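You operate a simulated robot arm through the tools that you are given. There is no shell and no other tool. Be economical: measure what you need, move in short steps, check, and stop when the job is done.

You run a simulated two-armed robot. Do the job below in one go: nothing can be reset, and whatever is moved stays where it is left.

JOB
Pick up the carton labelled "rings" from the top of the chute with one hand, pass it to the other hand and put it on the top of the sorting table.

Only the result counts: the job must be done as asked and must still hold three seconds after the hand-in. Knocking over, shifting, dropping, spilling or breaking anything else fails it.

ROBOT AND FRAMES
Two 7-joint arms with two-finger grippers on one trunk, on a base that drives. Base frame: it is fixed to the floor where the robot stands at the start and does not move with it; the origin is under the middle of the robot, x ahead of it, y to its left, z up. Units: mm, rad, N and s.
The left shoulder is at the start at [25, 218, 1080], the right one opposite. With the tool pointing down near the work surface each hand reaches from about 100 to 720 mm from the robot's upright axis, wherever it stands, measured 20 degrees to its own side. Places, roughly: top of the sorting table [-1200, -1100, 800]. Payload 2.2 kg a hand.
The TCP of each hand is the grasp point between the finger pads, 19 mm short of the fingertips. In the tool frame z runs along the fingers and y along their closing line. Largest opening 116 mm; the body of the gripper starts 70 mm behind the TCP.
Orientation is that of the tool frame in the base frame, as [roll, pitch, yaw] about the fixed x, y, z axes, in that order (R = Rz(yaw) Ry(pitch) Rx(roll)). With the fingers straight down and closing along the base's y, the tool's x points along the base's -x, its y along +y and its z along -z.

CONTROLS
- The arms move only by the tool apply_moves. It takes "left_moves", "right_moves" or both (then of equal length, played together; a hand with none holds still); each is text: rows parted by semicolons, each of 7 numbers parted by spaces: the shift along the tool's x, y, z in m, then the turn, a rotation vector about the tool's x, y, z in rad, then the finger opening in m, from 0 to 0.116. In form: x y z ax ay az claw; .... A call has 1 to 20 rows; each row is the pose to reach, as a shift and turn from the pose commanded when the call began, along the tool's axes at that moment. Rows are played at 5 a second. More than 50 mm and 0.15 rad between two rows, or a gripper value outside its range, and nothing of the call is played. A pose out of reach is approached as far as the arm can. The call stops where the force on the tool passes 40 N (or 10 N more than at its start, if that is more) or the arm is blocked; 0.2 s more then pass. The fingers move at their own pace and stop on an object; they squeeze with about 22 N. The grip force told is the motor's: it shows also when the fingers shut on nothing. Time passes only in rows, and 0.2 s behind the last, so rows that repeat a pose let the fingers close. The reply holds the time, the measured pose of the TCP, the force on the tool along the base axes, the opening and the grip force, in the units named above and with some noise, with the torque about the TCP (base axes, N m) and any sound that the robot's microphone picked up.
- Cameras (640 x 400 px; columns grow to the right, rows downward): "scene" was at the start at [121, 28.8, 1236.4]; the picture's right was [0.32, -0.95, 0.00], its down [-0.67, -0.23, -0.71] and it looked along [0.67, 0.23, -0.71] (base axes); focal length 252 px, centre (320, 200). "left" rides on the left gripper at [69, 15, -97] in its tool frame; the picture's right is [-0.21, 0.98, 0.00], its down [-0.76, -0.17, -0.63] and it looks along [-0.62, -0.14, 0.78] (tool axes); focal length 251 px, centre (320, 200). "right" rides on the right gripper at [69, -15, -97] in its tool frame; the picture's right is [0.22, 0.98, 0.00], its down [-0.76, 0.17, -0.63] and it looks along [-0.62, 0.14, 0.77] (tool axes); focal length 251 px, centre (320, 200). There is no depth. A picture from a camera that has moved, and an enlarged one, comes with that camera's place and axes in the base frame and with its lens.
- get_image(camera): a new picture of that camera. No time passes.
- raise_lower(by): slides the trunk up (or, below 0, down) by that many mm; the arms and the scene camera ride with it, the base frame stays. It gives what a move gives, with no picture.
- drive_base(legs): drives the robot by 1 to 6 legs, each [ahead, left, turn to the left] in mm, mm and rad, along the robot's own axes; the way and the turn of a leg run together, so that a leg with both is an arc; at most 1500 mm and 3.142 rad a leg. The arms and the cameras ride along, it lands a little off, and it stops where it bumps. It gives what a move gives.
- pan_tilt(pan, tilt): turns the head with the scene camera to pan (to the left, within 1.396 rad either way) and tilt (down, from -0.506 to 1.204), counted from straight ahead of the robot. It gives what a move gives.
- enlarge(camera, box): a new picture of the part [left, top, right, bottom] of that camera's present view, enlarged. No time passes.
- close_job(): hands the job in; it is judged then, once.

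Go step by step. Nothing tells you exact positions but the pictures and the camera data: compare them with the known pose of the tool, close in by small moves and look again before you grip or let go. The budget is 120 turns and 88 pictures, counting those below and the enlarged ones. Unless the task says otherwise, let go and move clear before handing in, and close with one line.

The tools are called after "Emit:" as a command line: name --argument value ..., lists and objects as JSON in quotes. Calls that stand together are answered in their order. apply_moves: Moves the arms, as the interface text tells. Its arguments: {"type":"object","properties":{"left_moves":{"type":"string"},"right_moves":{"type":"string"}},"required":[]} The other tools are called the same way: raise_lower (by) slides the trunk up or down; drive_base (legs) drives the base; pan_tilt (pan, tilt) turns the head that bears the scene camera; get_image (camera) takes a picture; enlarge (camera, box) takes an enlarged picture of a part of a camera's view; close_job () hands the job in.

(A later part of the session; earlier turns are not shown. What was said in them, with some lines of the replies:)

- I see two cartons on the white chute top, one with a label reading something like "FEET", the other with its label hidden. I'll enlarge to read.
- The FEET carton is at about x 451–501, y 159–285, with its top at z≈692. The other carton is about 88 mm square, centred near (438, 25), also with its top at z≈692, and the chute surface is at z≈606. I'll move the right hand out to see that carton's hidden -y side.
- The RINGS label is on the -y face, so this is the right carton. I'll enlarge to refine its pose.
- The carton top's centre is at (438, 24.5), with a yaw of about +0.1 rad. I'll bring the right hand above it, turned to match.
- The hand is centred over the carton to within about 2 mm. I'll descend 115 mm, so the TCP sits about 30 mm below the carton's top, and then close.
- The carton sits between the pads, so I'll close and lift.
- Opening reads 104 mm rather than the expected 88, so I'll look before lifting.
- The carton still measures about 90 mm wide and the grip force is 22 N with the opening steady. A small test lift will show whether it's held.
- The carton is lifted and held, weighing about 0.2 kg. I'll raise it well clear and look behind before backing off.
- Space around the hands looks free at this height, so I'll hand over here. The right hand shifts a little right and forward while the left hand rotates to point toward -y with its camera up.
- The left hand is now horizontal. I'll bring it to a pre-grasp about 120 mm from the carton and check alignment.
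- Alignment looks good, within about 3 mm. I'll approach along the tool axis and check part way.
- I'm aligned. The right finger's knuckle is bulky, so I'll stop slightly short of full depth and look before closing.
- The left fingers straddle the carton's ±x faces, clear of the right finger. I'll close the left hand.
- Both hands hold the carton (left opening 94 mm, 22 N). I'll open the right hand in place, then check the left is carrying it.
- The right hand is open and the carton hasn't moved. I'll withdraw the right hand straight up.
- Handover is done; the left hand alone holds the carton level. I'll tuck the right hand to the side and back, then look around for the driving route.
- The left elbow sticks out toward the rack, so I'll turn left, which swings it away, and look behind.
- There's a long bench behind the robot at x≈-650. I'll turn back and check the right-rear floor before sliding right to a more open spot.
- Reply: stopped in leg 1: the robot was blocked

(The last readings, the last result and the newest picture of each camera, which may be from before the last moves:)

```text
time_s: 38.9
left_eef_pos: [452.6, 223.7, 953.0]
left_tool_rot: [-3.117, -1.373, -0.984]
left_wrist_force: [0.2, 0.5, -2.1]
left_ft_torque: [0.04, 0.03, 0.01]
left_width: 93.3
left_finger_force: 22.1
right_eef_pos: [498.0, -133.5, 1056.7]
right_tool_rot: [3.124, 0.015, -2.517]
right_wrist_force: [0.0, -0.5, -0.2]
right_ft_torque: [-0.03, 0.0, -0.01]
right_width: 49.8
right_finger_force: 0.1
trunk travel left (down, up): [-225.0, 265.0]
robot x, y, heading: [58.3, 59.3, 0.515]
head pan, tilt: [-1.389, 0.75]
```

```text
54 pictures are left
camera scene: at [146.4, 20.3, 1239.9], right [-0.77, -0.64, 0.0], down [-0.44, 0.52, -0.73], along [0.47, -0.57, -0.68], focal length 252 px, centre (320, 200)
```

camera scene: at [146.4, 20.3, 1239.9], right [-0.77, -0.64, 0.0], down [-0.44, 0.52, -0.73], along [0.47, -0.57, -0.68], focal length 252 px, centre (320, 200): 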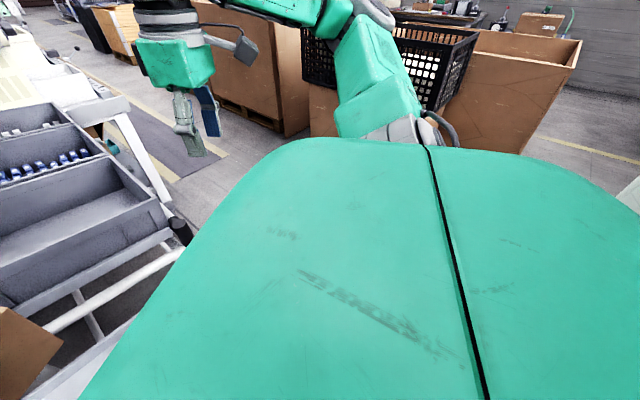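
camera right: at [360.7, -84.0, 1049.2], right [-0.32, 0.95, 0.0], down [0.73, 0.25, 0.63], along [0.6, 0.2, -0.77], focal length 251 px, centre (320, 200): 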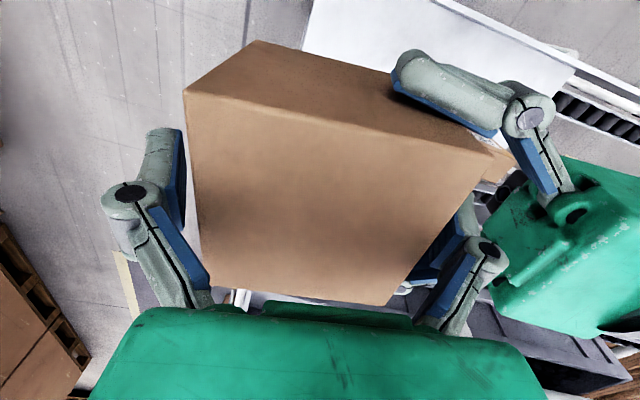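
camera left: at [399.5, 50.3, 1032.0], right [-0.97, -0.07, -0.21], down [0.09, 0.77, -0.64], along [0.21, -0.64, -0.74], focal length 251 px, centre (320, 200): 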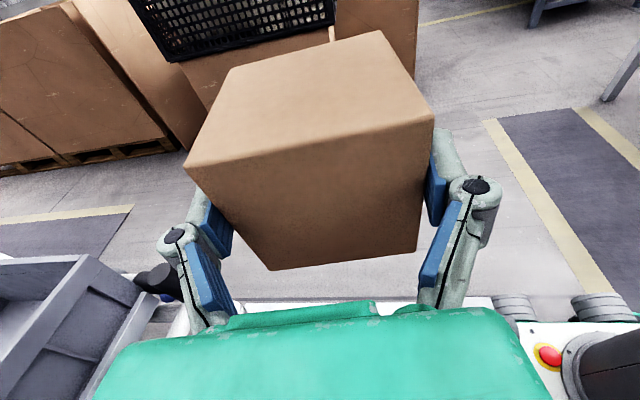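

The base got blocked while turning back, likely against the chute's frame. I'll look down in front before freeing it.

Emit:
pan_tilt --pan -0.4 --tilt 1.1

Emit:
get_image --camera "scene"

Emit:
get_image --camera "right"

Emit:
get_image --camera "left"

```text
time_s: 40.1
left_eef_pos: [458.7, 213.2, 951.9]
left_tool_rot: [-3.116, -1.368, -0.988]
left_wrist_force: [-0.4, 0.9, -1.7]
left_ft_torque: [0.09, 0.05, -0.01]
left_width: 93.2
left_finger_force: 22.4
right_eef_pos: [503.9, -143.4, 1052.9]
right_tool_rot: [3.116, 0.013, -2.52]
right_wrist_force: [0.1, 0.3, -1.5]
right_ft_torque: [0.02, 0.01, 0.0]
right_width: 50.1
right_finger_force: 0.1
trunk travel left (down, up): [-225.0, 265.0]
robot x, y, heading: [62.9, 57.5, 0.511]
head pan, tilt: [-0.4, 1.1]
```

```text
53 pictures are left
camera scene: at [163.8, 77.2, 1213.4], right [0.11, -0.99, 0.0], down [-0.89, -0.1, -0.45], along [0.45, 0.05, -0.89], focal length 252 px, centre (320, 200)
```

scene: 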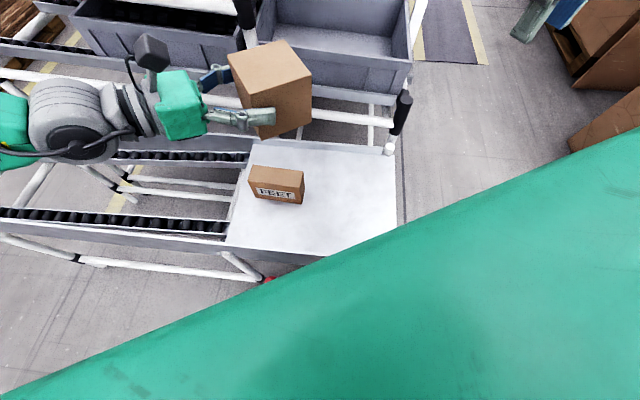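

```text
52 pictures are left
camera right: at [458.6, -198.4, 1150.0], right [-0.74, 0.67, 0.02], down [0.52, 0.56, 0.65], along [0.42, 0.49, -0.76], focal length 251 px, centre (320, 200)
```

right: 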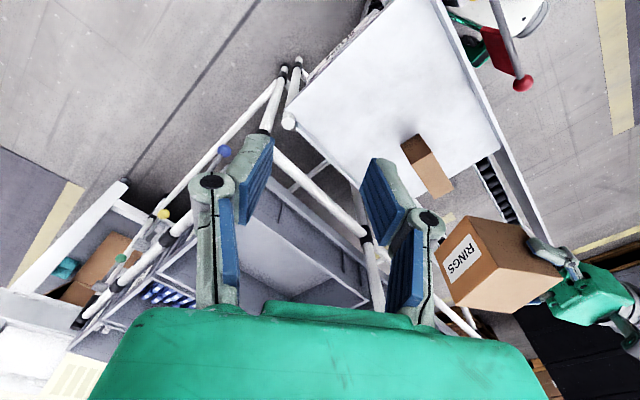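

```text
51 pictures are left
camera left: at [398.6, 270.5, 1039.6], right [-0.82, -0.52, -0.22], down [-0.3, 0.73, -0.61], along [0.48, -0.44, -0.76], focal length 251 px, centre (320, 200)
```

left: 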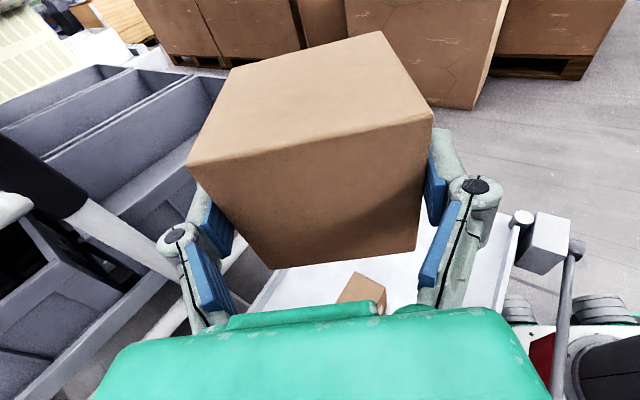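

FEET hasn't moved. The robot's front is up against the lever/rail on the chute's near side, so I'll back straight off along base -x.

Emit:
drive_base --legs '[[-87, 49, 0]]'

Emit:
get_image --camera "right"

```text
time_s: 41.2
left_eef_pos: [364.4, 201.7, 953.6]
left_tool_rot: [-3.105, -1.358, -0.999]
left_wrist_force: [0.1, -0.6, -0.6]
left_ft_torque: [0.11, 0.04, 0.05]
left_width: 93.1
left_finger_force: 22.0
right_eef_pos: [411.0, -156.5, 1049.6]
right_tool_rot: [3.103, 0.018, -2.52]
right_wrist_force: [1.6, -0.1, -0.2]
right_ft_torque: [0.05, 0.02, -0.04]
right_width: 50.3
right_finger_force: 0.0
trunk travel left (down, up): [-225.0, 265.0]
robot x, y, heading: [-34.1, 54.1, 0.516]
head pan, tilt: [-0.4, 1.1]
```

```text
50 pictures are left
camera right: at [365.8, -212.8, 1145.7], right [-0.74, 0.67, 0.03], down [0.53, 0.55, 0.65], along [0.42, 0.5, -0.76], focal length 251 px, centre (320, 200)
```

right: 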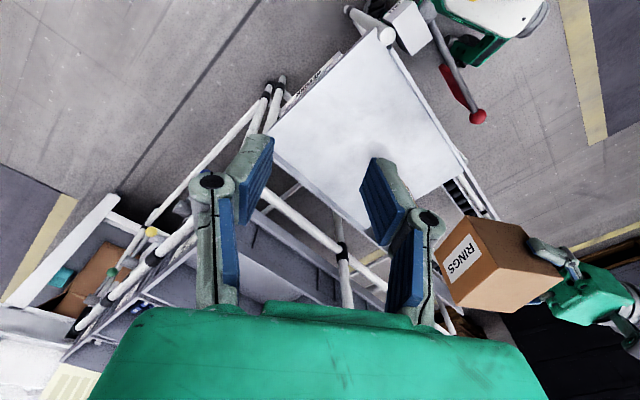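

I'm free, with about 95 mm gained. I'll back a little more and then slide along base -y, away from the chute, without turning.

Emit:
drive_base --legs '[[-52, 30, 0], [-150, -265, 0]]'

Emit:
pan_tilt --pan -1.39 --tilt 0.6

Emit:
get_image --camera "scene"

Emit:
get_image --camera "right"

```text
time_s: 43.9
left_eef_pos: [298.7, -88.9, 954.2]
left_tool_rot: [-3.101, -1.374, -1.01]
left_wrist_force: [0.1, -0.4, -1.6]
left_ft_torque: [0.06, 0.02, -0.01]
left_width: 93.2
left_finger_force: 21.7
right_eef_pos: [341.2, -445.6, 1055.3]
right_tool_rot: [3.119, 0.016, -2.525]
right_wrist_force: [0.5, 0.3, -0.2]
right_ft_torque: [-0.01, 0.02, 0.02]
right_width: 49.9
right_finger_force: 0.1
trunk travel left (down, up): [-225.0, 265.0]
robot x, y, heading: [-94.4, -241.9, 0.507]
head pan, tilt: [-0.4, 1.1]
```

```text
time_s: 45.1
left_eef_pos: [298.0, -88.6, 956.2]
left_tool_rot: [-3.091, -1.372, -1.018]
left_wrist_force: [-0.2, -0.3, -2.6]
left_ft_torque: [0.04, 0.05, 0.02]
left_width: 93.1
left_finger_force: 21.9
right_eef_pos: [341.9, -447.7, 1056.9]
right_tool_rot: [3.117, 0.019, -2.525]
right_wrist_force: [-0.6, 0.3, 0.4]
right_ft_torque: [0.03, 0.02, 0.02]
right_width: 50.1
right_finger_force: 0.2
trunk travel left (down, up): [-225.0, 265.0]
robot x, y, heading: [-92.1, -246.4, 0.507]
head pan, tilt: [-1.389, 0.6]
```

```text
49 pictures are left
camera scene: at [-0.6, -297.7, 1252.1], right [-0.77, -0.64, 0.0], down [-0.36, 0.44, -0.82], along [0.52, -0.64, -0.57], focal length 252 px, centre (320, 200)
```

scene: 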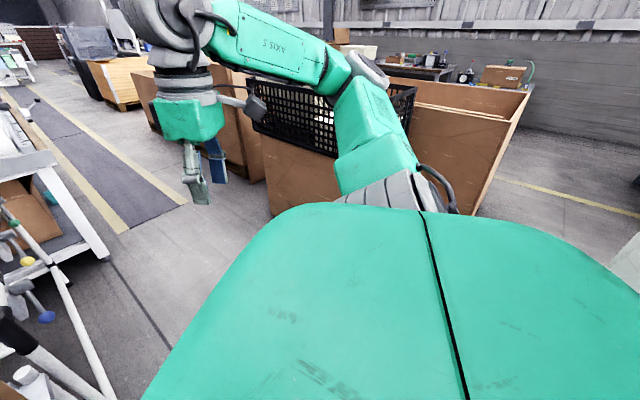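

```text
48 pictures are left
camera right: at [294.9, -502.2, 1152.7], right [-0.74, 0.67, 0.02], down [0.52, 0.55, 0.65], along [0.43, 0.49, -0.76], focal length 251 px, centre (320, 200)
```

right: 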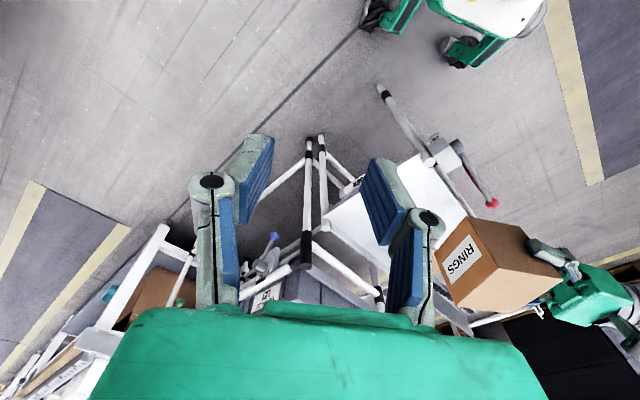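

The way is clear. I'll slide another 400 mm in -y, turn right to face -y, and look for the sorting table.

Emit:
drive_base --legs '[[-194, -350, 0], [0, 0, -1.0], [0, 0, -1.0]]'

Emit:
pan_tilt --pan -1.0 --tilt 0.5

Emit:
get_image --camera "scene"

Emit:
get_image --camera "left"

```text
time_s: 52.6
left_eef_pos: [-105.7, -1065.9, 957.5]
left_tool_rot: [-3.091, -1.372, -2.995]
left_wrist_force: [0.4, -0.7, -1.6]
left_ft_torque: [-0.02, -0.04, 0.0]
left_width: 92.7
left_finger_force: 22.1
right_eef_pos: [-451.4, -965.0, 1057.3]
right_tool_rot: [3.12, 0.018, 1.782]
right_wrist_force: [0.1, 0.8, -0.4]
right_ft_torque: [-0.02, 0.01, -0.01]
right_width: 49.9
right_finger_force: 0.1
trunk travel left (down, up): [-225.0, 265.0]
robot x, y, heading: [-101.4, -641.4, -1.471]
head pan, tilt: [-1.389, 0.6]
```

```text
time_s: 53.5
left_eef_pos: [-105.4, -1064.3, 956.7]
left_tool_rot: [-3.081, -1.373, -3.006]
left_wrist_force: [0.2, 0.5, -1.9]
left_ft_torque: [0.04, -0.06, 0.03]
left_width: 92.7
left_finger_force: 22.0
right_eef_pos: [-452.8, -963.1, 1058.8]
right_tool_rot: [3.12, 0.019, 1.782]
right_wrist_force: [0.5, 0.0, 0.0]
right_ft_torque: [-0.03, 0.04, 0.01]
right_width: 50.0
right_finger_force: 0.0
trunk travel left (down, up): [-225.0, 265.0]
robot x, y, heading: [-94.3, -643.7, -1.468]
head pan, tilt: [-1.0, 0.499]
```

```text
47 pictures are left
camera scene: at [-166.7, -743.0, 1261.2], right [-0.62, 0.78, 0.0], down [0.38, 0.3, -0.88], along [-0.69, -0.54, -0.48], focal length 252 px, centre (320, 200)
```

scene: 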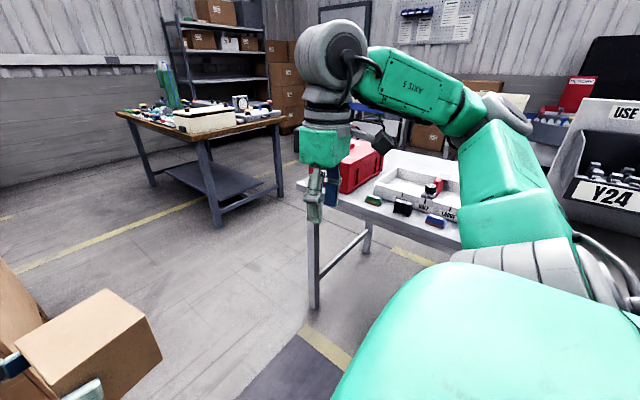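

```text
46 pictures are left
camera left: at [-29.8, -1034.1, 1042.9], right [-0.15, 0.96, -0.22], down [0.79, -0.02, -0.62], along [-0.6, -0.27, -0.76], focal length 251 px, centre (320, 200)
```

left: 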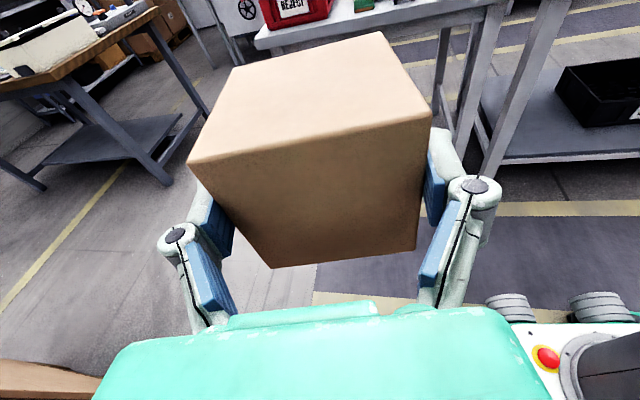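

The sorting table's near edge is at x≈-870, spanning y≈-1420 to -780, with a red box, trays and small items on it. I'll turn to face it for a better look.

Emit:
drive_base --legs '[[0, 0, -0.8], [0, 0, -0.87]]'

Emit:
pan_tilt --pan 0.4 --tilt 0.5

Emit:
get_image --camera "scene"

Emit:
enlarge --camera "scene" --box '[160, 60, 480, 260]'

```text
time_s: 58.2
left_eef_pos: [-518.0, -603.5, 955.5]
left_tool_rot: [-3.081, -1.374, 1.631]
left_wrist_force: [-0.2, -1.1, -1.8]
left_ft_torque: [-0.08, 0.0, -0.02]
left_width: 92.5
left_finger_force: 21.4
right_eef_pos: [-388.4, -264.4, 1057.1]
right_tool_rot: [3.12, 0.021, 0.135]
right_wrist_force: [0.1, 0.3, 0.0]
right_ft_torque: [-0.03, -0.03, 0.04]
right_width: 50.3
right_finger_force: 0.1
trunk travel left (down, up): [-225.0, 265.0]
robot x, y, heading: [-96.8, -647.4, -3.118]
head pan, tilt: [-1.0, 0.499]
```

```text
time_s: 59.7
left_eef_pos: [-517.0, -603.6, 957.6]
left_tool_rot: [-3.071, -1.374, 1.62]
left_wrist_force: [0.1, -0.4, -2.2]
left_ft_torque: [-0.06, -0.02, 0.02]
left_width: 92.5
left_finger_force: 21.2
right_eef_pos: [-386.6, -266.2, 1059.3]
right_tool_rot: [3.122, 0.022, 0.136]
right_wrist_force: [0.2, -0.4, -1.1]
right_ft_torque: [0.02, 0.01, -0.04]
right_width: 50.0
right_finger_force: 0.1
trunk travel left (down, up): [-225.0, 265.0]
robot x, y, heading: [-98.5, -642.7, -3.115]
head pan, tilt: [0.4, 0.499]
```

```text
45 pictures are left
camera scene: at [-223.5, -680.3, 1261.2], right [-0.41, 0.91, 0.0], down [0.44, 0.2, -0.88], along [-0.8, -0.36, -0.48], focal length 252 px, centre (320, 200)
```

scene: 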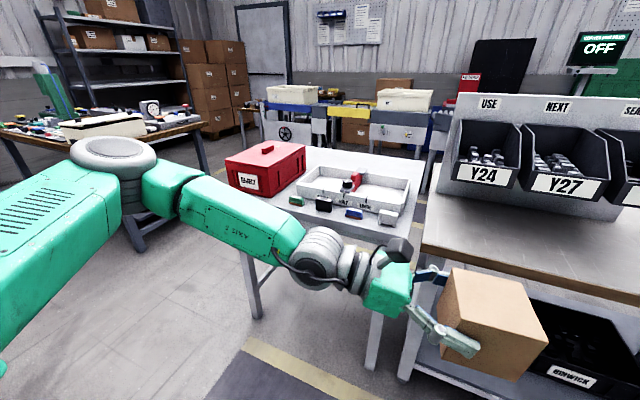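

```text
2.00 times, centred on (320, 160) of scene
camera zoom: at [-223.5, -680.3, 1261.2], right [-0.41, 0.91, 0.0], down [0.44, 0.2, -0.88], along [-0.8, -0.36, -0.48], focal length 505 px, centre (320, 280)
```

zoom: 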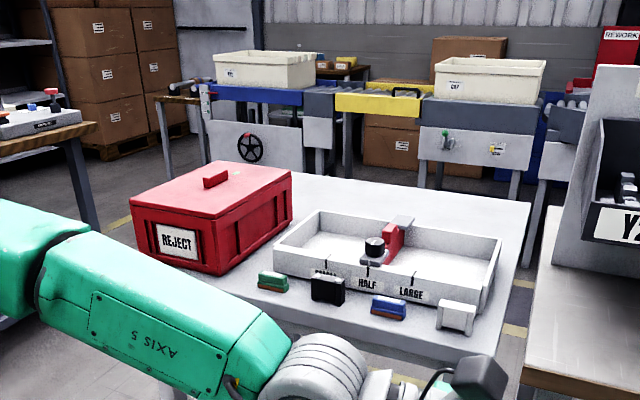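

The near half of the table is full (REJECT box, tray, blocks), but the far part (x≈-1230 to -1580) is free. I'll reach it from the table's y<-1420 side, raising the trunk for travel and moving round in stages.

Emit:
raise_lower --by 150

Emit:
drive_base --legs '[[300, 691, 0]]'

Emit:
pan_tilt --pan 0.9 --tilt 0.6

Emit:
get_image --camera "scene"

```text
time_s: 61.5
left_eef_pos: [-517.1, -603.4, 1107.0]
left_tool_rot: [-3.072, -1.373, 1.623]
left_wrist_force: [0.7, -0.2, -2.6]
left_ft_torque: [-0.05, -0.01, -0.03]
left_width: 92.4
left_finger_force: 21.8
right_eef_pos: [-385.9, -265.1, 1207.2]
right_tool_rot: [3.121, 0.022, 0.136]
right_wrist_force: [0.1, -0.1, 0.0]
right_ft_torque: [0.0, -0.03, -0.02]
right_width: 50.1
right_finger_force: 0.0
trunk travel left (down, up): [-375.0, 115.0]
robot x, y, heading: [-95.7, -644.0, -3.116]
head pan, tilt: [0.4, 0.499]
```

```text
time_s: 65.5
left_eef_pos: [-799.8, -1292.2, 1107.5]
left_tool_rot: [-3.071, -1.369, 1.618]
left_wrist_force: [1.1, 0.2, -1.4]
left_ft_torque: [-0.09, -0.01, -0.01]
left_width: 92.6
left_finger_force: 21.6
right_eef_pos: [-669.2, -954.5, 1206.3]
right_tool_rot: [3.114, 0.023, 0.132]
right_wrist_force: [0.2, -0.4, 0.4]
right_ft_torque: [0.04, 0.03, -0.03]
right_width: 49.9
right_finger_force: 0.0
trunk travel left (down, up): [-375.0, 115.0]
robot x, y, heading: [-382.2, -1339.9, -3.116]
head pan, tilt: [0.4, 0.499]
```

```text
time_s: 66.5
left_eef_pos: [-796.2, -1298.5, 1109.4]
left_tool_rot: [-3.057, -1.376, 1.605]
left_wrist_force: [0.9, -0.4, -1.3]
left_ft_torque: [-0.07, 0.01, 0.02]
left_width: 92.2
left_finger_force: 22.2
right_eef_pos: [-666.6, -962.0, 1208.6]
right_tool_rot: [3.123, 0.026, 0.133]
right_wrist_force: [-0.5, 0.3, 0.6]
right_ft_torque: [0.0, -0.01, 0.01]
right_width: 50.3
right_finger_force: 0.0
trunk travel left (down, up): [-375.0, 115.0]
robot x, y, heading: [-377.9, -1337.6, -3.115]
head pan, tilt: [0.901, 0.6]
```

```text
43 pictures are left
camera scene: at [-477.4, -1402.8, 1402.6], right [-0.8, 0.6, -0.01], down [0.34, 0.45, -0.83], along [-0.5, -0.66, -0.56], focal length 252 px, centre (320, 200)
```

scene: 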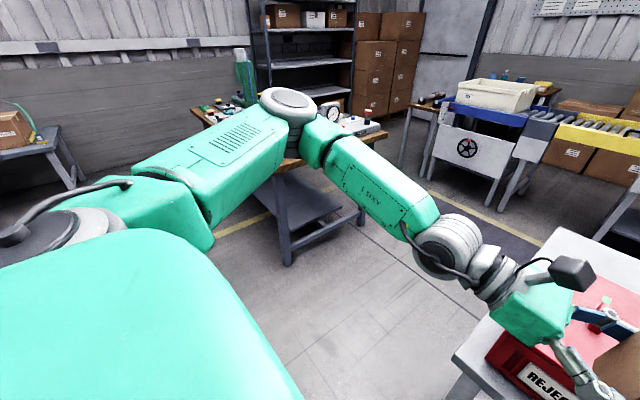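

The aisle is clear and the wooden table starts at y≈-2550. I'll drive to about (-380, -1920), then turn right to face +y.

Emit:
drive_base --legs '[[15, 585, 0], [0, 0, -0.8], [0, 0, -0.77]]'

Emit:
get_image --camera "left"

Emit:
pan_tilt --pan 1.2 --tilt 0.6

Emit:
get_image --camera "scene"

```text
time_s: 73.9
left_eef_pos: [-355.3, -1504.7, 1110.0]
left_tool_rot: [-3.062, -1.381, 0.058]
left_wrist_force: [-0.2, -0.1, -2.0]
left_ft_torque: [-0.02, 0.04, 0.0]
left_width: 91.8
left_finger_force: 22.2
right_eef_pos: [-15.8, -1630.0, 1210.6]
right_tool_rot: [3.127, 0.024, -1.421]
right_wrist_force: [-0.1, -0.3, 0.8]
right_ft_torque: [-0.01, -0.03, 0.0]
right_width: 50.0
right_finger_force: 0.2
trunk travel left (down, up): [-375.0, 115.0]
robot x, y, heading: [-384.2, -1924.1, 1.615]
head pan, tilt: [0.901, 0.6]
```

```text
42 pictures are left
camera left: at [-435.3, -1532.8, 1194.5], right [0.09, -0.97, -0.23], down [-0.78, 0.07, -0.62], along [0.62, 0.23, -0.75], focal length 251 px, centre (320, 200)
```

left: 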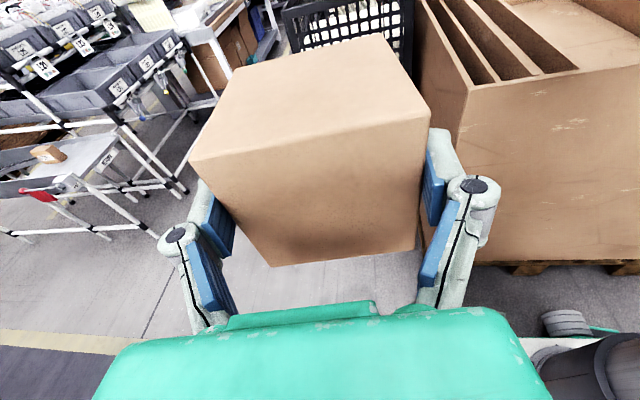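

```text
time_s: 74.7
left_eef_pos: [-359.9, -1507.5, 1109.2]
left_tool_rot: [-3.054, -1.38, 0.048]
left_wrist_force: [-0.3, -0.3, -3.3]
left_ft_torque: [-0.03, 0.06, 0.0]
left_width: 92.1
left_finger_force: 21.9
right_eef_pos: [-16.4, -1632.2, 1212.0]
right_tool_rot: [3.126, 0.026, -1.418]
right_wrist_force: [0.3, -0.1, 0.2]
right_ft_torque: [0.04, 0.0, 0.01]
right_width: 49.8
right_finger_force: 0.1
trunk travel left (down, up): [-375.0, 115.0]
robot x, y, heading: [-385.1, -1923.2, 1.61]
head pan, tilt: [1.201, 0.6]
```

```text
41 pictures are left
camera scene: at [-472.0, -1852.2, 1402.0], right [0.32, 0.95, 0.0], down [0.54, -0.18, -0.82], along [-0.78, 0.26, -0.57], focal length 252 px, centre (320, 200)
```

scene: 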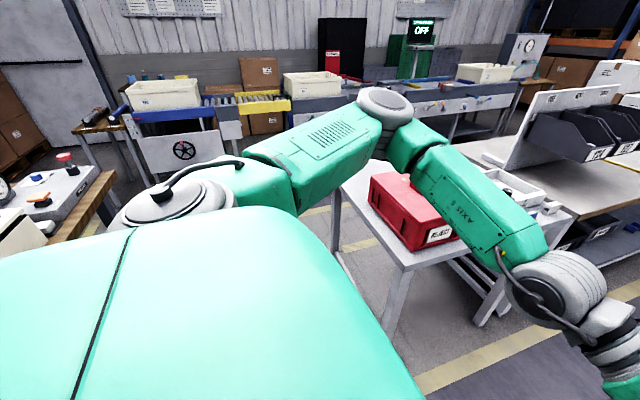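

Carton is still firmly held. I'll slide left (base -x) along the aisle to line up with the free far end of the table.

Emit:
drive_base --legs '[[36, 520, 0], [36, 523, 0]]'

Emit:
pan_tilt --pan -0.1 --tilt 0.75

Emit:
get_image --camera "scene"

Emit:
get_image --camera "right"

```text
time_s: 80.3
left_eef_pos: [-1364.1, -1491.0, 1107.6]
left_tool_rot: [-3.04, -1.351, 0.056]
left_wrist_force: [2.5, -0.2, -0.9]
left_ft_torque: [-0.02, 0.14, 0.01]
left_width: 92.1
left_finger_force: 22.4
right_eef_pos: [-1017.8, -1608.1, 1197.8]
right_tool_rot: [3.09, 0.027, -1.401]
right_wrist_force: [0.8, 0.0, -0.6]
right_ft_torque: [0.01, 0.11, 0.02]
right_width: 50.0
right_finger_force: 0.0
trunk travel left (down, up): [-375.0, 115.0]
robot x, y, heading: [-1414.4, -1912.2, 1.636]
head pan, tilt: [1.201, 0.6]
```

```text
time_s: 81.8
left_eef_pos: [-1406.2, -1492.2, 1111.0]
left_tool_rot: [-3.036, -1.386, 0.051]
left_wrist_force: [0.0, -0.5, -2.1]
left_ft_torque: [-0.06, 0.06, -0.04]
left_width: 91.8
left_finger_force: 21.5
right_eef_pos: [-1058.7, -1612.1, 1214.0]
right_tool_rot: [3.129, 0.023, -1.399]
right_wrist_force: [0.2, 0.4, 1.6]
right_ft_torque: [0.0, -0.01, 0.0]
right_width: 50.1
right_finger_force: 0.0
trunk travel left (down, up): [-375.0, 115.0]
robot x, y, heading: [-1416.7, -1908.2, 1.638]
head pan, tilt: [-0.099, 0.75]
```

```text
40 pictures are left
camera scene: at [-1436.0, -1783.4, 1389.1], right [1.0, -0.03, 0.01], down [-0.01, -0.68, -0.73], along [0.03, 0.73, -0.68], focal length 252 px, centre (320, 200)
```

scene: 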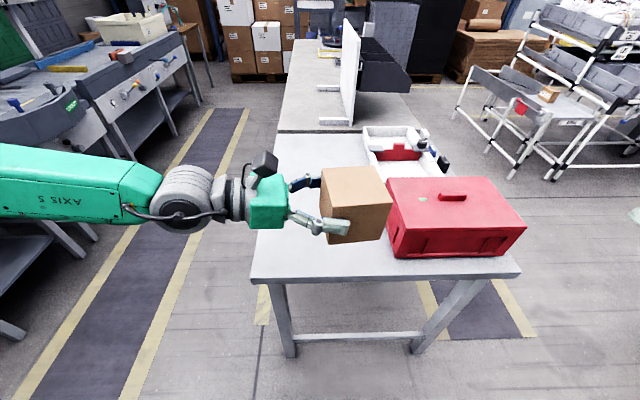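

```text
39 pictures are left
camera right: at [-1031.2, -1678.9, 1309.6], right [-0.93, -0.38, 0.01], down [-0.28, 0.7, 0.65], along [-0.25, 0.6, -0.76], focal length 251 px, centre (320, 200)
```

right: 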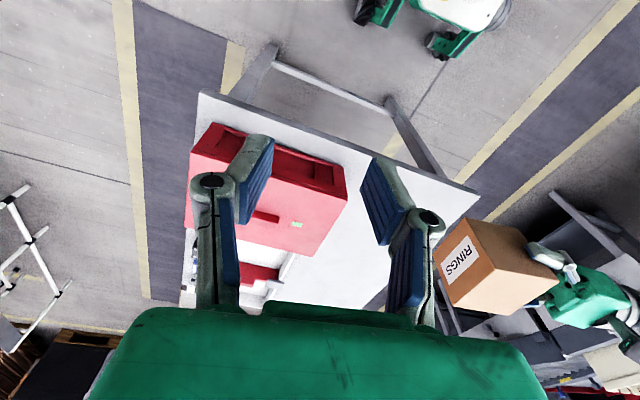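

The free area is in plain view: table x -1593 to -895, near edge at y≈-1441, and REJECT starts at x≈-1214. I'll extend the left arm about 165 mm in +y to put the carton over (-1380, -1330), then lower the trunk.

Emit:
apply_moves --left_moves "0.0003 -0.033 0.005 0 0 -0.004 0.06; 0.0006 -0.065 0.010 0 0 -0.008 0.06; 0.001 -0.098 0.015 0 0 -0.012 0.06; 0.0013 -0.131 0.020 0 0 -0.016 0.06; 0.0016 -0.163 0.0256 0 0 -0.02 0.06; 0.0016 -0.163 0.0256 0 0 -0.02 0.06"

Emit:
raise_lower --by -210

Emit:
get_image --camera "scene"

Emit:
get_image --camera "right"

```text
time_s: 83.2
left_eef_pos: [-1410.7, -1330.1, 1112.5]
left_tool_rot: [-3.135, -1.391, 0.153]
left_wrist_force: [-0.4, -0.1, -1.9]
left_ft_torque: [0.01, 0.06, 0.02]
left_width: 91.7
left_finger_force: 22.5
right_eef_pos: [-1067.1, -1613.8, 1215.7]
right_tool_rot: [3.133, 0.028, -1.399]
right_wrist_force: [-0.5, -0.1, 0.2]
right_ft_torque: [-0.01, -0.03, -0.04]
right_width: 50.0
right_finger_force: 0.1
trunk travel left (down, up): [-375.0, 115.0]
robot x, y, heading: [-1418.7, -1910.2, 1.635]
head pan, tilt: [-0.099, 0.75]
```

```text
time_s: 85.5
left_eef_pos: [-1371.2, -1329.8, 901.7]
left_tool_rot: [-3.117, -1.363, 0.132]
left_wrist_force: [2.1, -0.3, -1.9]
left_ft_torque: [0.0, 0.08, -0.01]
left_width: 91.9
left_finger_force: 21.7
right_eef_pos: [-1028.6, -1610.7, 994.0]
right_tool_rot: [3.1, 0.032, -1.403]
right_wrist_force: [0.9, 0.1, 0.0]
right_ft_torque: [-0.03, 0.09, -0.02]
right_width: 49.9
right_finger_force: 0.0
trunk travel left (down, up): [-165.0, 325.0]
robot x, y, heading: [-1409.4, -1905.0, 1.639]
head pan, tilt: [-0.099, 0.75]
```

```text
38 pictures are left
camera scene: at [-1385.4, -1780.8, 1178.8], right [1.0, -0.04, -0.02], down [-0.04, -0.69, -0.73], along [0.01, 0.73, -0.69], focal length 252 px, centre (320, 200)
```

scene: 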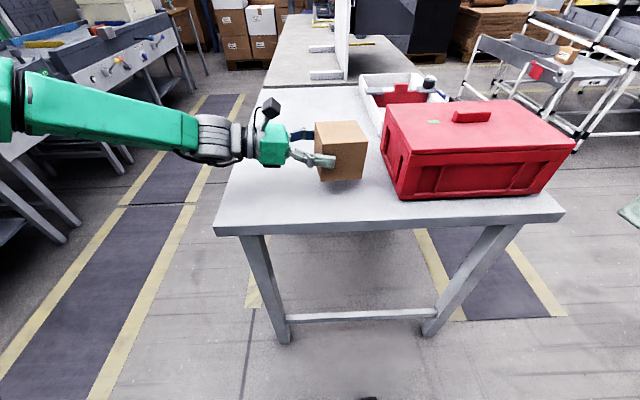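

```text
37 pictures are left
camera right: at [-996.3, -1677.5, 1089.2], right [-0.93, -0.37, 0.03], down [-0.26, 0.7, 0.66], along [-0.27, 0.6, -0.75], focal length 251 px, centre (320, 200)
```

right: 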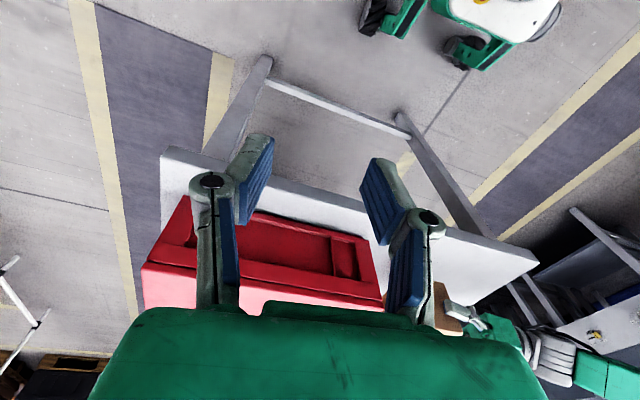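

The robot sways a bit after moves (TCP x shifted by about 40 mm), so I'll let it settle and re-measure.

Emit:
apply_moves --left_moves "0 0 0 0 0 0 0.06; 0 0 0 0 0 0 0.06; 0 0 0 0 0 0 0.06; 0 0 0 0 0 0 0.06; 0 0 0 0 0 0 0.06; 0 0 0 0 0 0 0.06; 0 0 0 0 0 0 0.06; 0 0 0 0 0 0 0.06"

Emit:
enlarge --camera "scene" --box '[200, 80, 440, 240]'

Emit:
get_image --camera "left"

```text
time_s: 87.3
left_eef_pos: [-1394.1, -1330.1, 902.5]
left_tool_rot: [-3.127, -1.38, 0.146]
left_wrist_force: [-0.3, 1.3, -2.9]
left_ft_torque: [-0.02, 0.11, 0.0]
left_width: 91.5
left_finger_force: 21.7
right_eef_pos: [-1051.3, -1612.3, 1000.0]
right_tool_rot: [3.12, 0.026, -1.399]
right_wrist_force: [-0.6, 0.8, 0.0]
right_ft_torque: [-0.01, -0.02, -0.01]
right_width: 49.9
right_finger_force: 0.1
trunk travel left (down, up): [-165.0, 325.0]
robot x, y, heading: [-1411.2, -1906.5, 1.638]
head pan, tilt: [-0.099, 0.75]
```

```text
2.50 times, centred on (320, 160) of scene
camera zoom: at [-1400.2, -1781.3, 1178.9], right [1.0, -0.03, -0.01], down [-0.03, -0.69, -0.73], along [0.02, 0.73, -0.69], focal length 631 px, centre (320, 300)
```

zoom: 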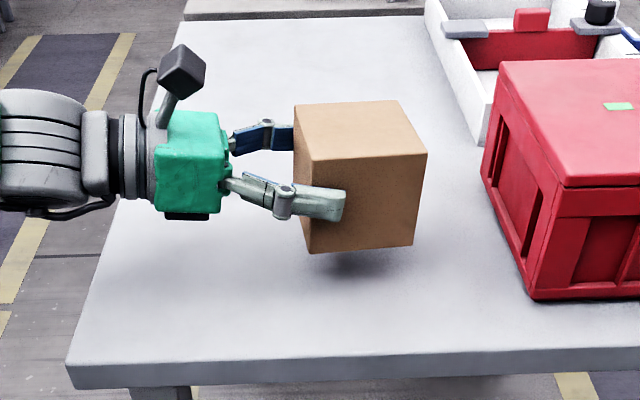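

```text
35 pictures are left
camera left: at [-1473.3, -1358.4, 988.5], right [0.11, -0.97, -0.21], down [-0.78, 0.04, -0.62], along [0.61, 0.24, -0.75], focal length 251 px, centre (320, 200)
```

left: 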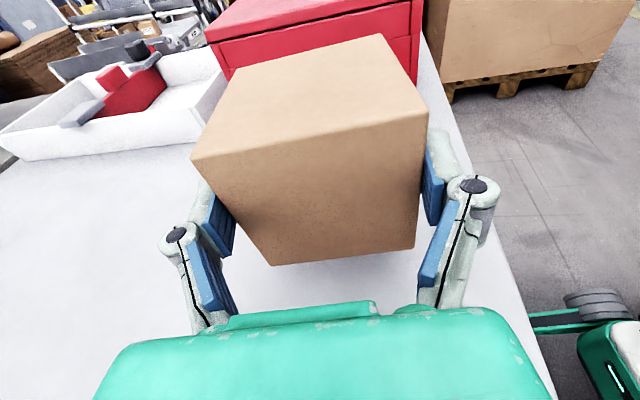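

The carton is about 50 mm above the free table surface, nearly level. I'll lower it with the arm, first 38 mm.

Emit:
apply_moves --left_moves "-0.0098 0 0.0019 0 0 0 0.06; -0.0196 0 0.0038 0 0 0 0.06; -0.0295 0 0.0057 0 0 0 0.06; -0.0373 0 0.0072 0 0 0 0.06; -0.0373 0 0.0072 0 0 0 0.06; -0.0373 0 0.0072 0 0 0 0.06; -0.0373 0 0.0072 0 0 0 0.06; -0.0373 0 0.0072 0 0 0 0.06"

Emit:
enlarge --camera "scene" --box '[200, 80, 440, 240]'

```text
time_s: 89.1
left_eef_pos: [-1411.3, -1330.1, 866.4]
left_tool_rot: [-3.141, -1.392, 0.16]
left_wrist_force: [-0.7, 0.2, -2.3]
left_ft_torque: [0.04, 0.03, -0.06]
left_width: 91.8
left_finger_force: 21.6
right_eef_pos: [-1068.7, -1612.1, 1006.6]
right_tool_rot: [3.135, 0.026, -1.398]
right_wrist_force: [-1.2, -0.1, 0.6]
right_ft_torque: [0.0, -0.03, 0.0]
right_width: 50.0
right_finger_force: 0.0
trunk travel left (down, up): [-165.0, 325.0]
robot x, y, heading: [-1414.3, -1908.9, 1.634]
head pan, tilt: [-0.099, 0.75]
```

```text
2.50 times, centred on (320, 160) of scene
camera zoom: at [-1426.1, -1782.9, 1179.2], right [1.0, -0.03, 0.01], down [-0.02, -0.68, -0.73], along [0.03, 0.73, -0.68], focal length 631 px, centre (320, 300)
```

zoom: 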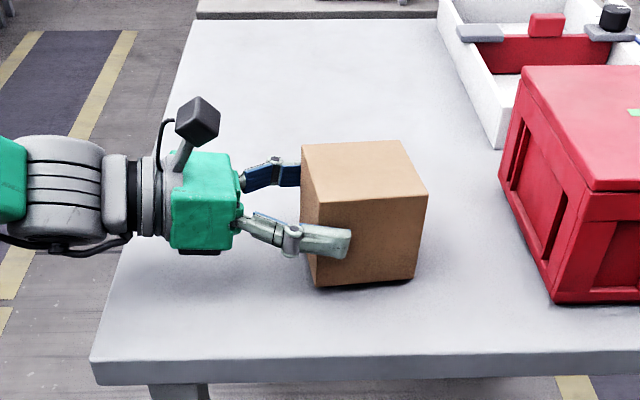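

Settled now, with roughly 10–14 mm to go. I'll lower in small steps and watch the force.

Emit:
apply_moves --left_moves "-0.003 0 0.0006 0 0 0 0.06; -0.006 0 0.0011 0 0 0 0.06; -0.009 0 0.0017 0 0 0 0.06; -0.009 0 0.0017 0 0 0 0.06; -0.009 0 0.0017 0 0 0 0.06"

Emit:
enlarge --camera "scene" --box '[260, 120, 400, 220]'

```text
time_s: 90.3
left_eef_pos: [-1391.2, -1329.3, 857.5]
left_tool_rot: [-3.124, -1.381, 0.14]
left_wrist_force: [-3.3, 0.3, 8.7]
left_ft_torque: [0.01, -0.54, 0.02]
left_width: 91.6
left_finger_force: 21.8
right_eef_pos: [-1049.0, -1611.7, 1000.9]
right_tool_rot: [3.117, 0.029, -1.403]
right_wrist_force: [0.2, 0.1, -0.3]
right_ft_torque: [0.0, 0.02, 0.01]
right_width: 50.1
right_finger_force: 0.0
trunk travel left (down, up): [-165.0, 325.0]
robot x, y, heading: [-1412.2, -1905.8, 1.635]
head pan, tilt: [-0.099, 0.75]
```

```text
4.00 times, centred on (330, 170) of scene
camera zoom: at [-1407.9, -1783.3, 1179.4], right [1.0, -0.03, -0.01], down [-0.03, -0.68, -0.73], along [0.02, 0.73, -0.68], focal length 1010 px, centre (280, 320)
```

zoom: 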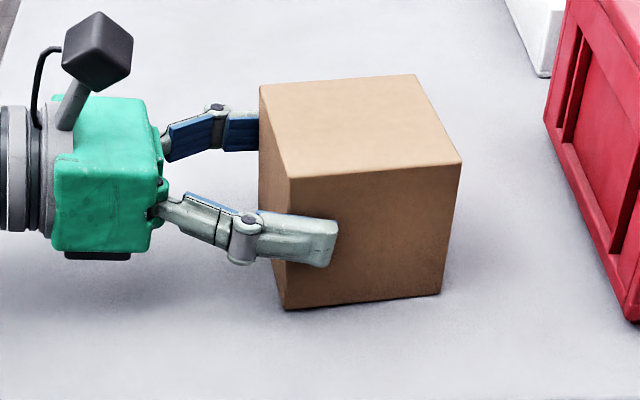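

The distal edge touches first (8.7 N up). I'll level by about 0.02 rad, press down 2 mm more, and let the sway settle.

Emit:
apply_moves --left_moves "0 0 0 0 0.01 0 0.06; -0.001 0 0.0002 0 0.02 0 0.06; -0.002 0 0.0004 0 0.02 0 0.06; -0.002 0 0.0004 0 0.02 0 0.06; -0.002 0 0.0004 0 0.02 0 0.06; -0.002 0 0.0004 0 0.02 0 0.06; -0.002 0 0.0004 0 0.02 0 0.06; -0.002 0 0.0004 0 0.02 0 0.06; -0.002 0 0.0004 0 0.02 0 0.06; -0.002 0 0.0004 0 0.02 0 0.06; -0.002 0 0.0004 0 0.02 0 0.06; -0.002 0 0.0004 0 0.02 0 0.06"

Emit:
enlarge --camera "scene" --box '[260, 120, 400, 220]'

```text
time_s: 92.9
left_eef_pos: [-1397.5, -1329.7, 855.2]
left_tool_rot: [-3.123, -1.402, 0.143]
left_wrist_force: [0.7, -3.5, 14.2]
left_ft_torque: [-0.08, 0.17, 0.0]
left_width: 91.4
left_finger_force: 21.3
right_eef_pos: [-1054.2, -1613.6, 1002.0]
right_tool_rot: [3.122, 0.029, -1.399]
right_wrist_force: [0.0, 0.2, -0.6]
right_ft_torque: [0.03, 0.0, 0.01]
right_width: 50.0
right_finger_force: 0.0
trunk travel left (down, up): [-165.0, 325.0]
robot x, y, heading: [-1409.6, -1908.2, 1.639]
head pan, tilt: [-0.099, 0.75]
```

```text
4.00 times, centred on (330, 170) of scene
camera zoom: at [-1413.4, -1784.7, 1179.5], right [1.0, -0.03, 0.0], down [-0.02, -0.68, -0.73], along [0.02, 0.73, -0.68], focal length 1010 px, centre (280, 320)
```

zoom: 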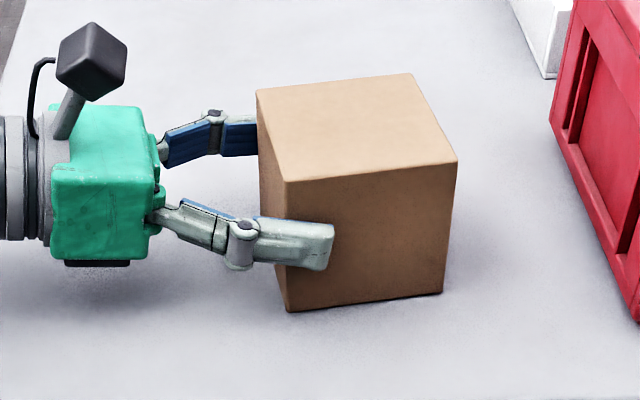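

The carton sits flat on the table. I'll open the left hand and draw it back along its axis.

Emit:
apply_moves --left_moves "0.001 0 0 0 0 0 0.116; 0.001 0 0 0 0 0 0.116; 0.001 0 0 0 0 0 0.116; 0.001 0 -0.02 0 0 0 0.116; 0.001 0 -0.05 0 0 0 0.116; 0.001 0 -0.09 0 0 0 0.116; 0.001 0 -0.13 0 0 0 0.116"

Emit:
get_image --camera "scene"

Emit:
get_image --camera "left"

```text
time_s: 94.5
left_eef_pos: [-1526.1, -1351.8, 874.5]
left_tool_rot: [-3.135, -1.403, 0.151]
left_wrist_force: [-0.5, 0.7, 0.4]
left_ft_torque: [-0.02, 0.01, 0.01]
left_width: 116.2
left_finger_force: 0.1
right_eef_pos: [-1055.4, -1612.6, 1003.1]
right_tool_rot: [3.124, 0.027, -1.399]
right_wrist_force: [0.3, 0.2, -0.4]
right_ft_torque: [0.0, 0.02, 0.04]
right_width: 50.1
right_finger_force: 0.1
trunk travel left (down, up): [-165.0, 325.0]
robot x, y, heading: [-1413.6, -1906.7, 1.635]
head pan, tilt: [-0.099, 0.75]
```

```text
31 pictures are left
camera scene: at [-1416.1, -1783.4, 1179.3], right [1.0, -0.03, 0.0], down [-0.02, -0.68, -0.73], along [0.02, 0.73, -0.68], focal length 252 px, centre (320, 200)
```

scene: 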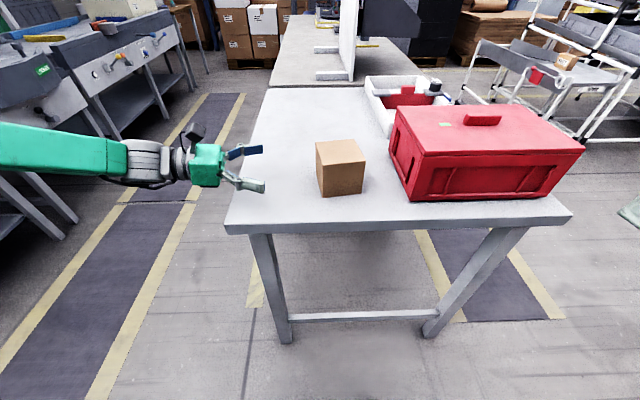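

```text
30 pictures are left
camera left: at [-1607.0, -1379.7, 957.9], right [0.12, -0.97, -0.21], down [-0.77, 0.05, -0.64], along [0.63, 0.24, -0.74], focal length 251 px, centre (320, 200)
```

left: 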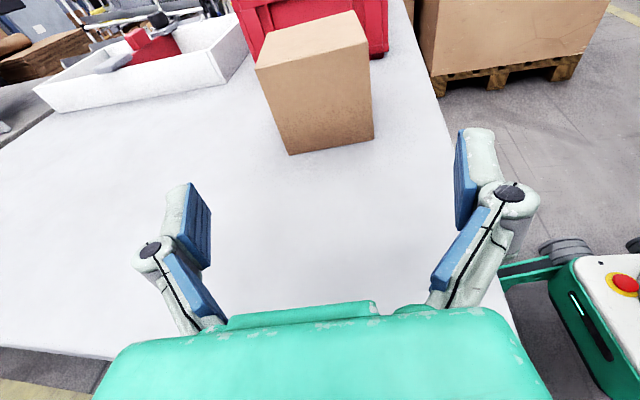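

The RINGS carton stands upright on the sorting table, both hands are empty and clear, and FEET is still standing on the chute. Handing in.

Emit:
close_job

```text
The job is handed in.
```

I picked up the "rings" carton with the right hand, passed it to the left, and set it down upright on the far part of the sorting table. On the way the base was blocked once near the chute, apparently by its frame; the FEET carton did not move.
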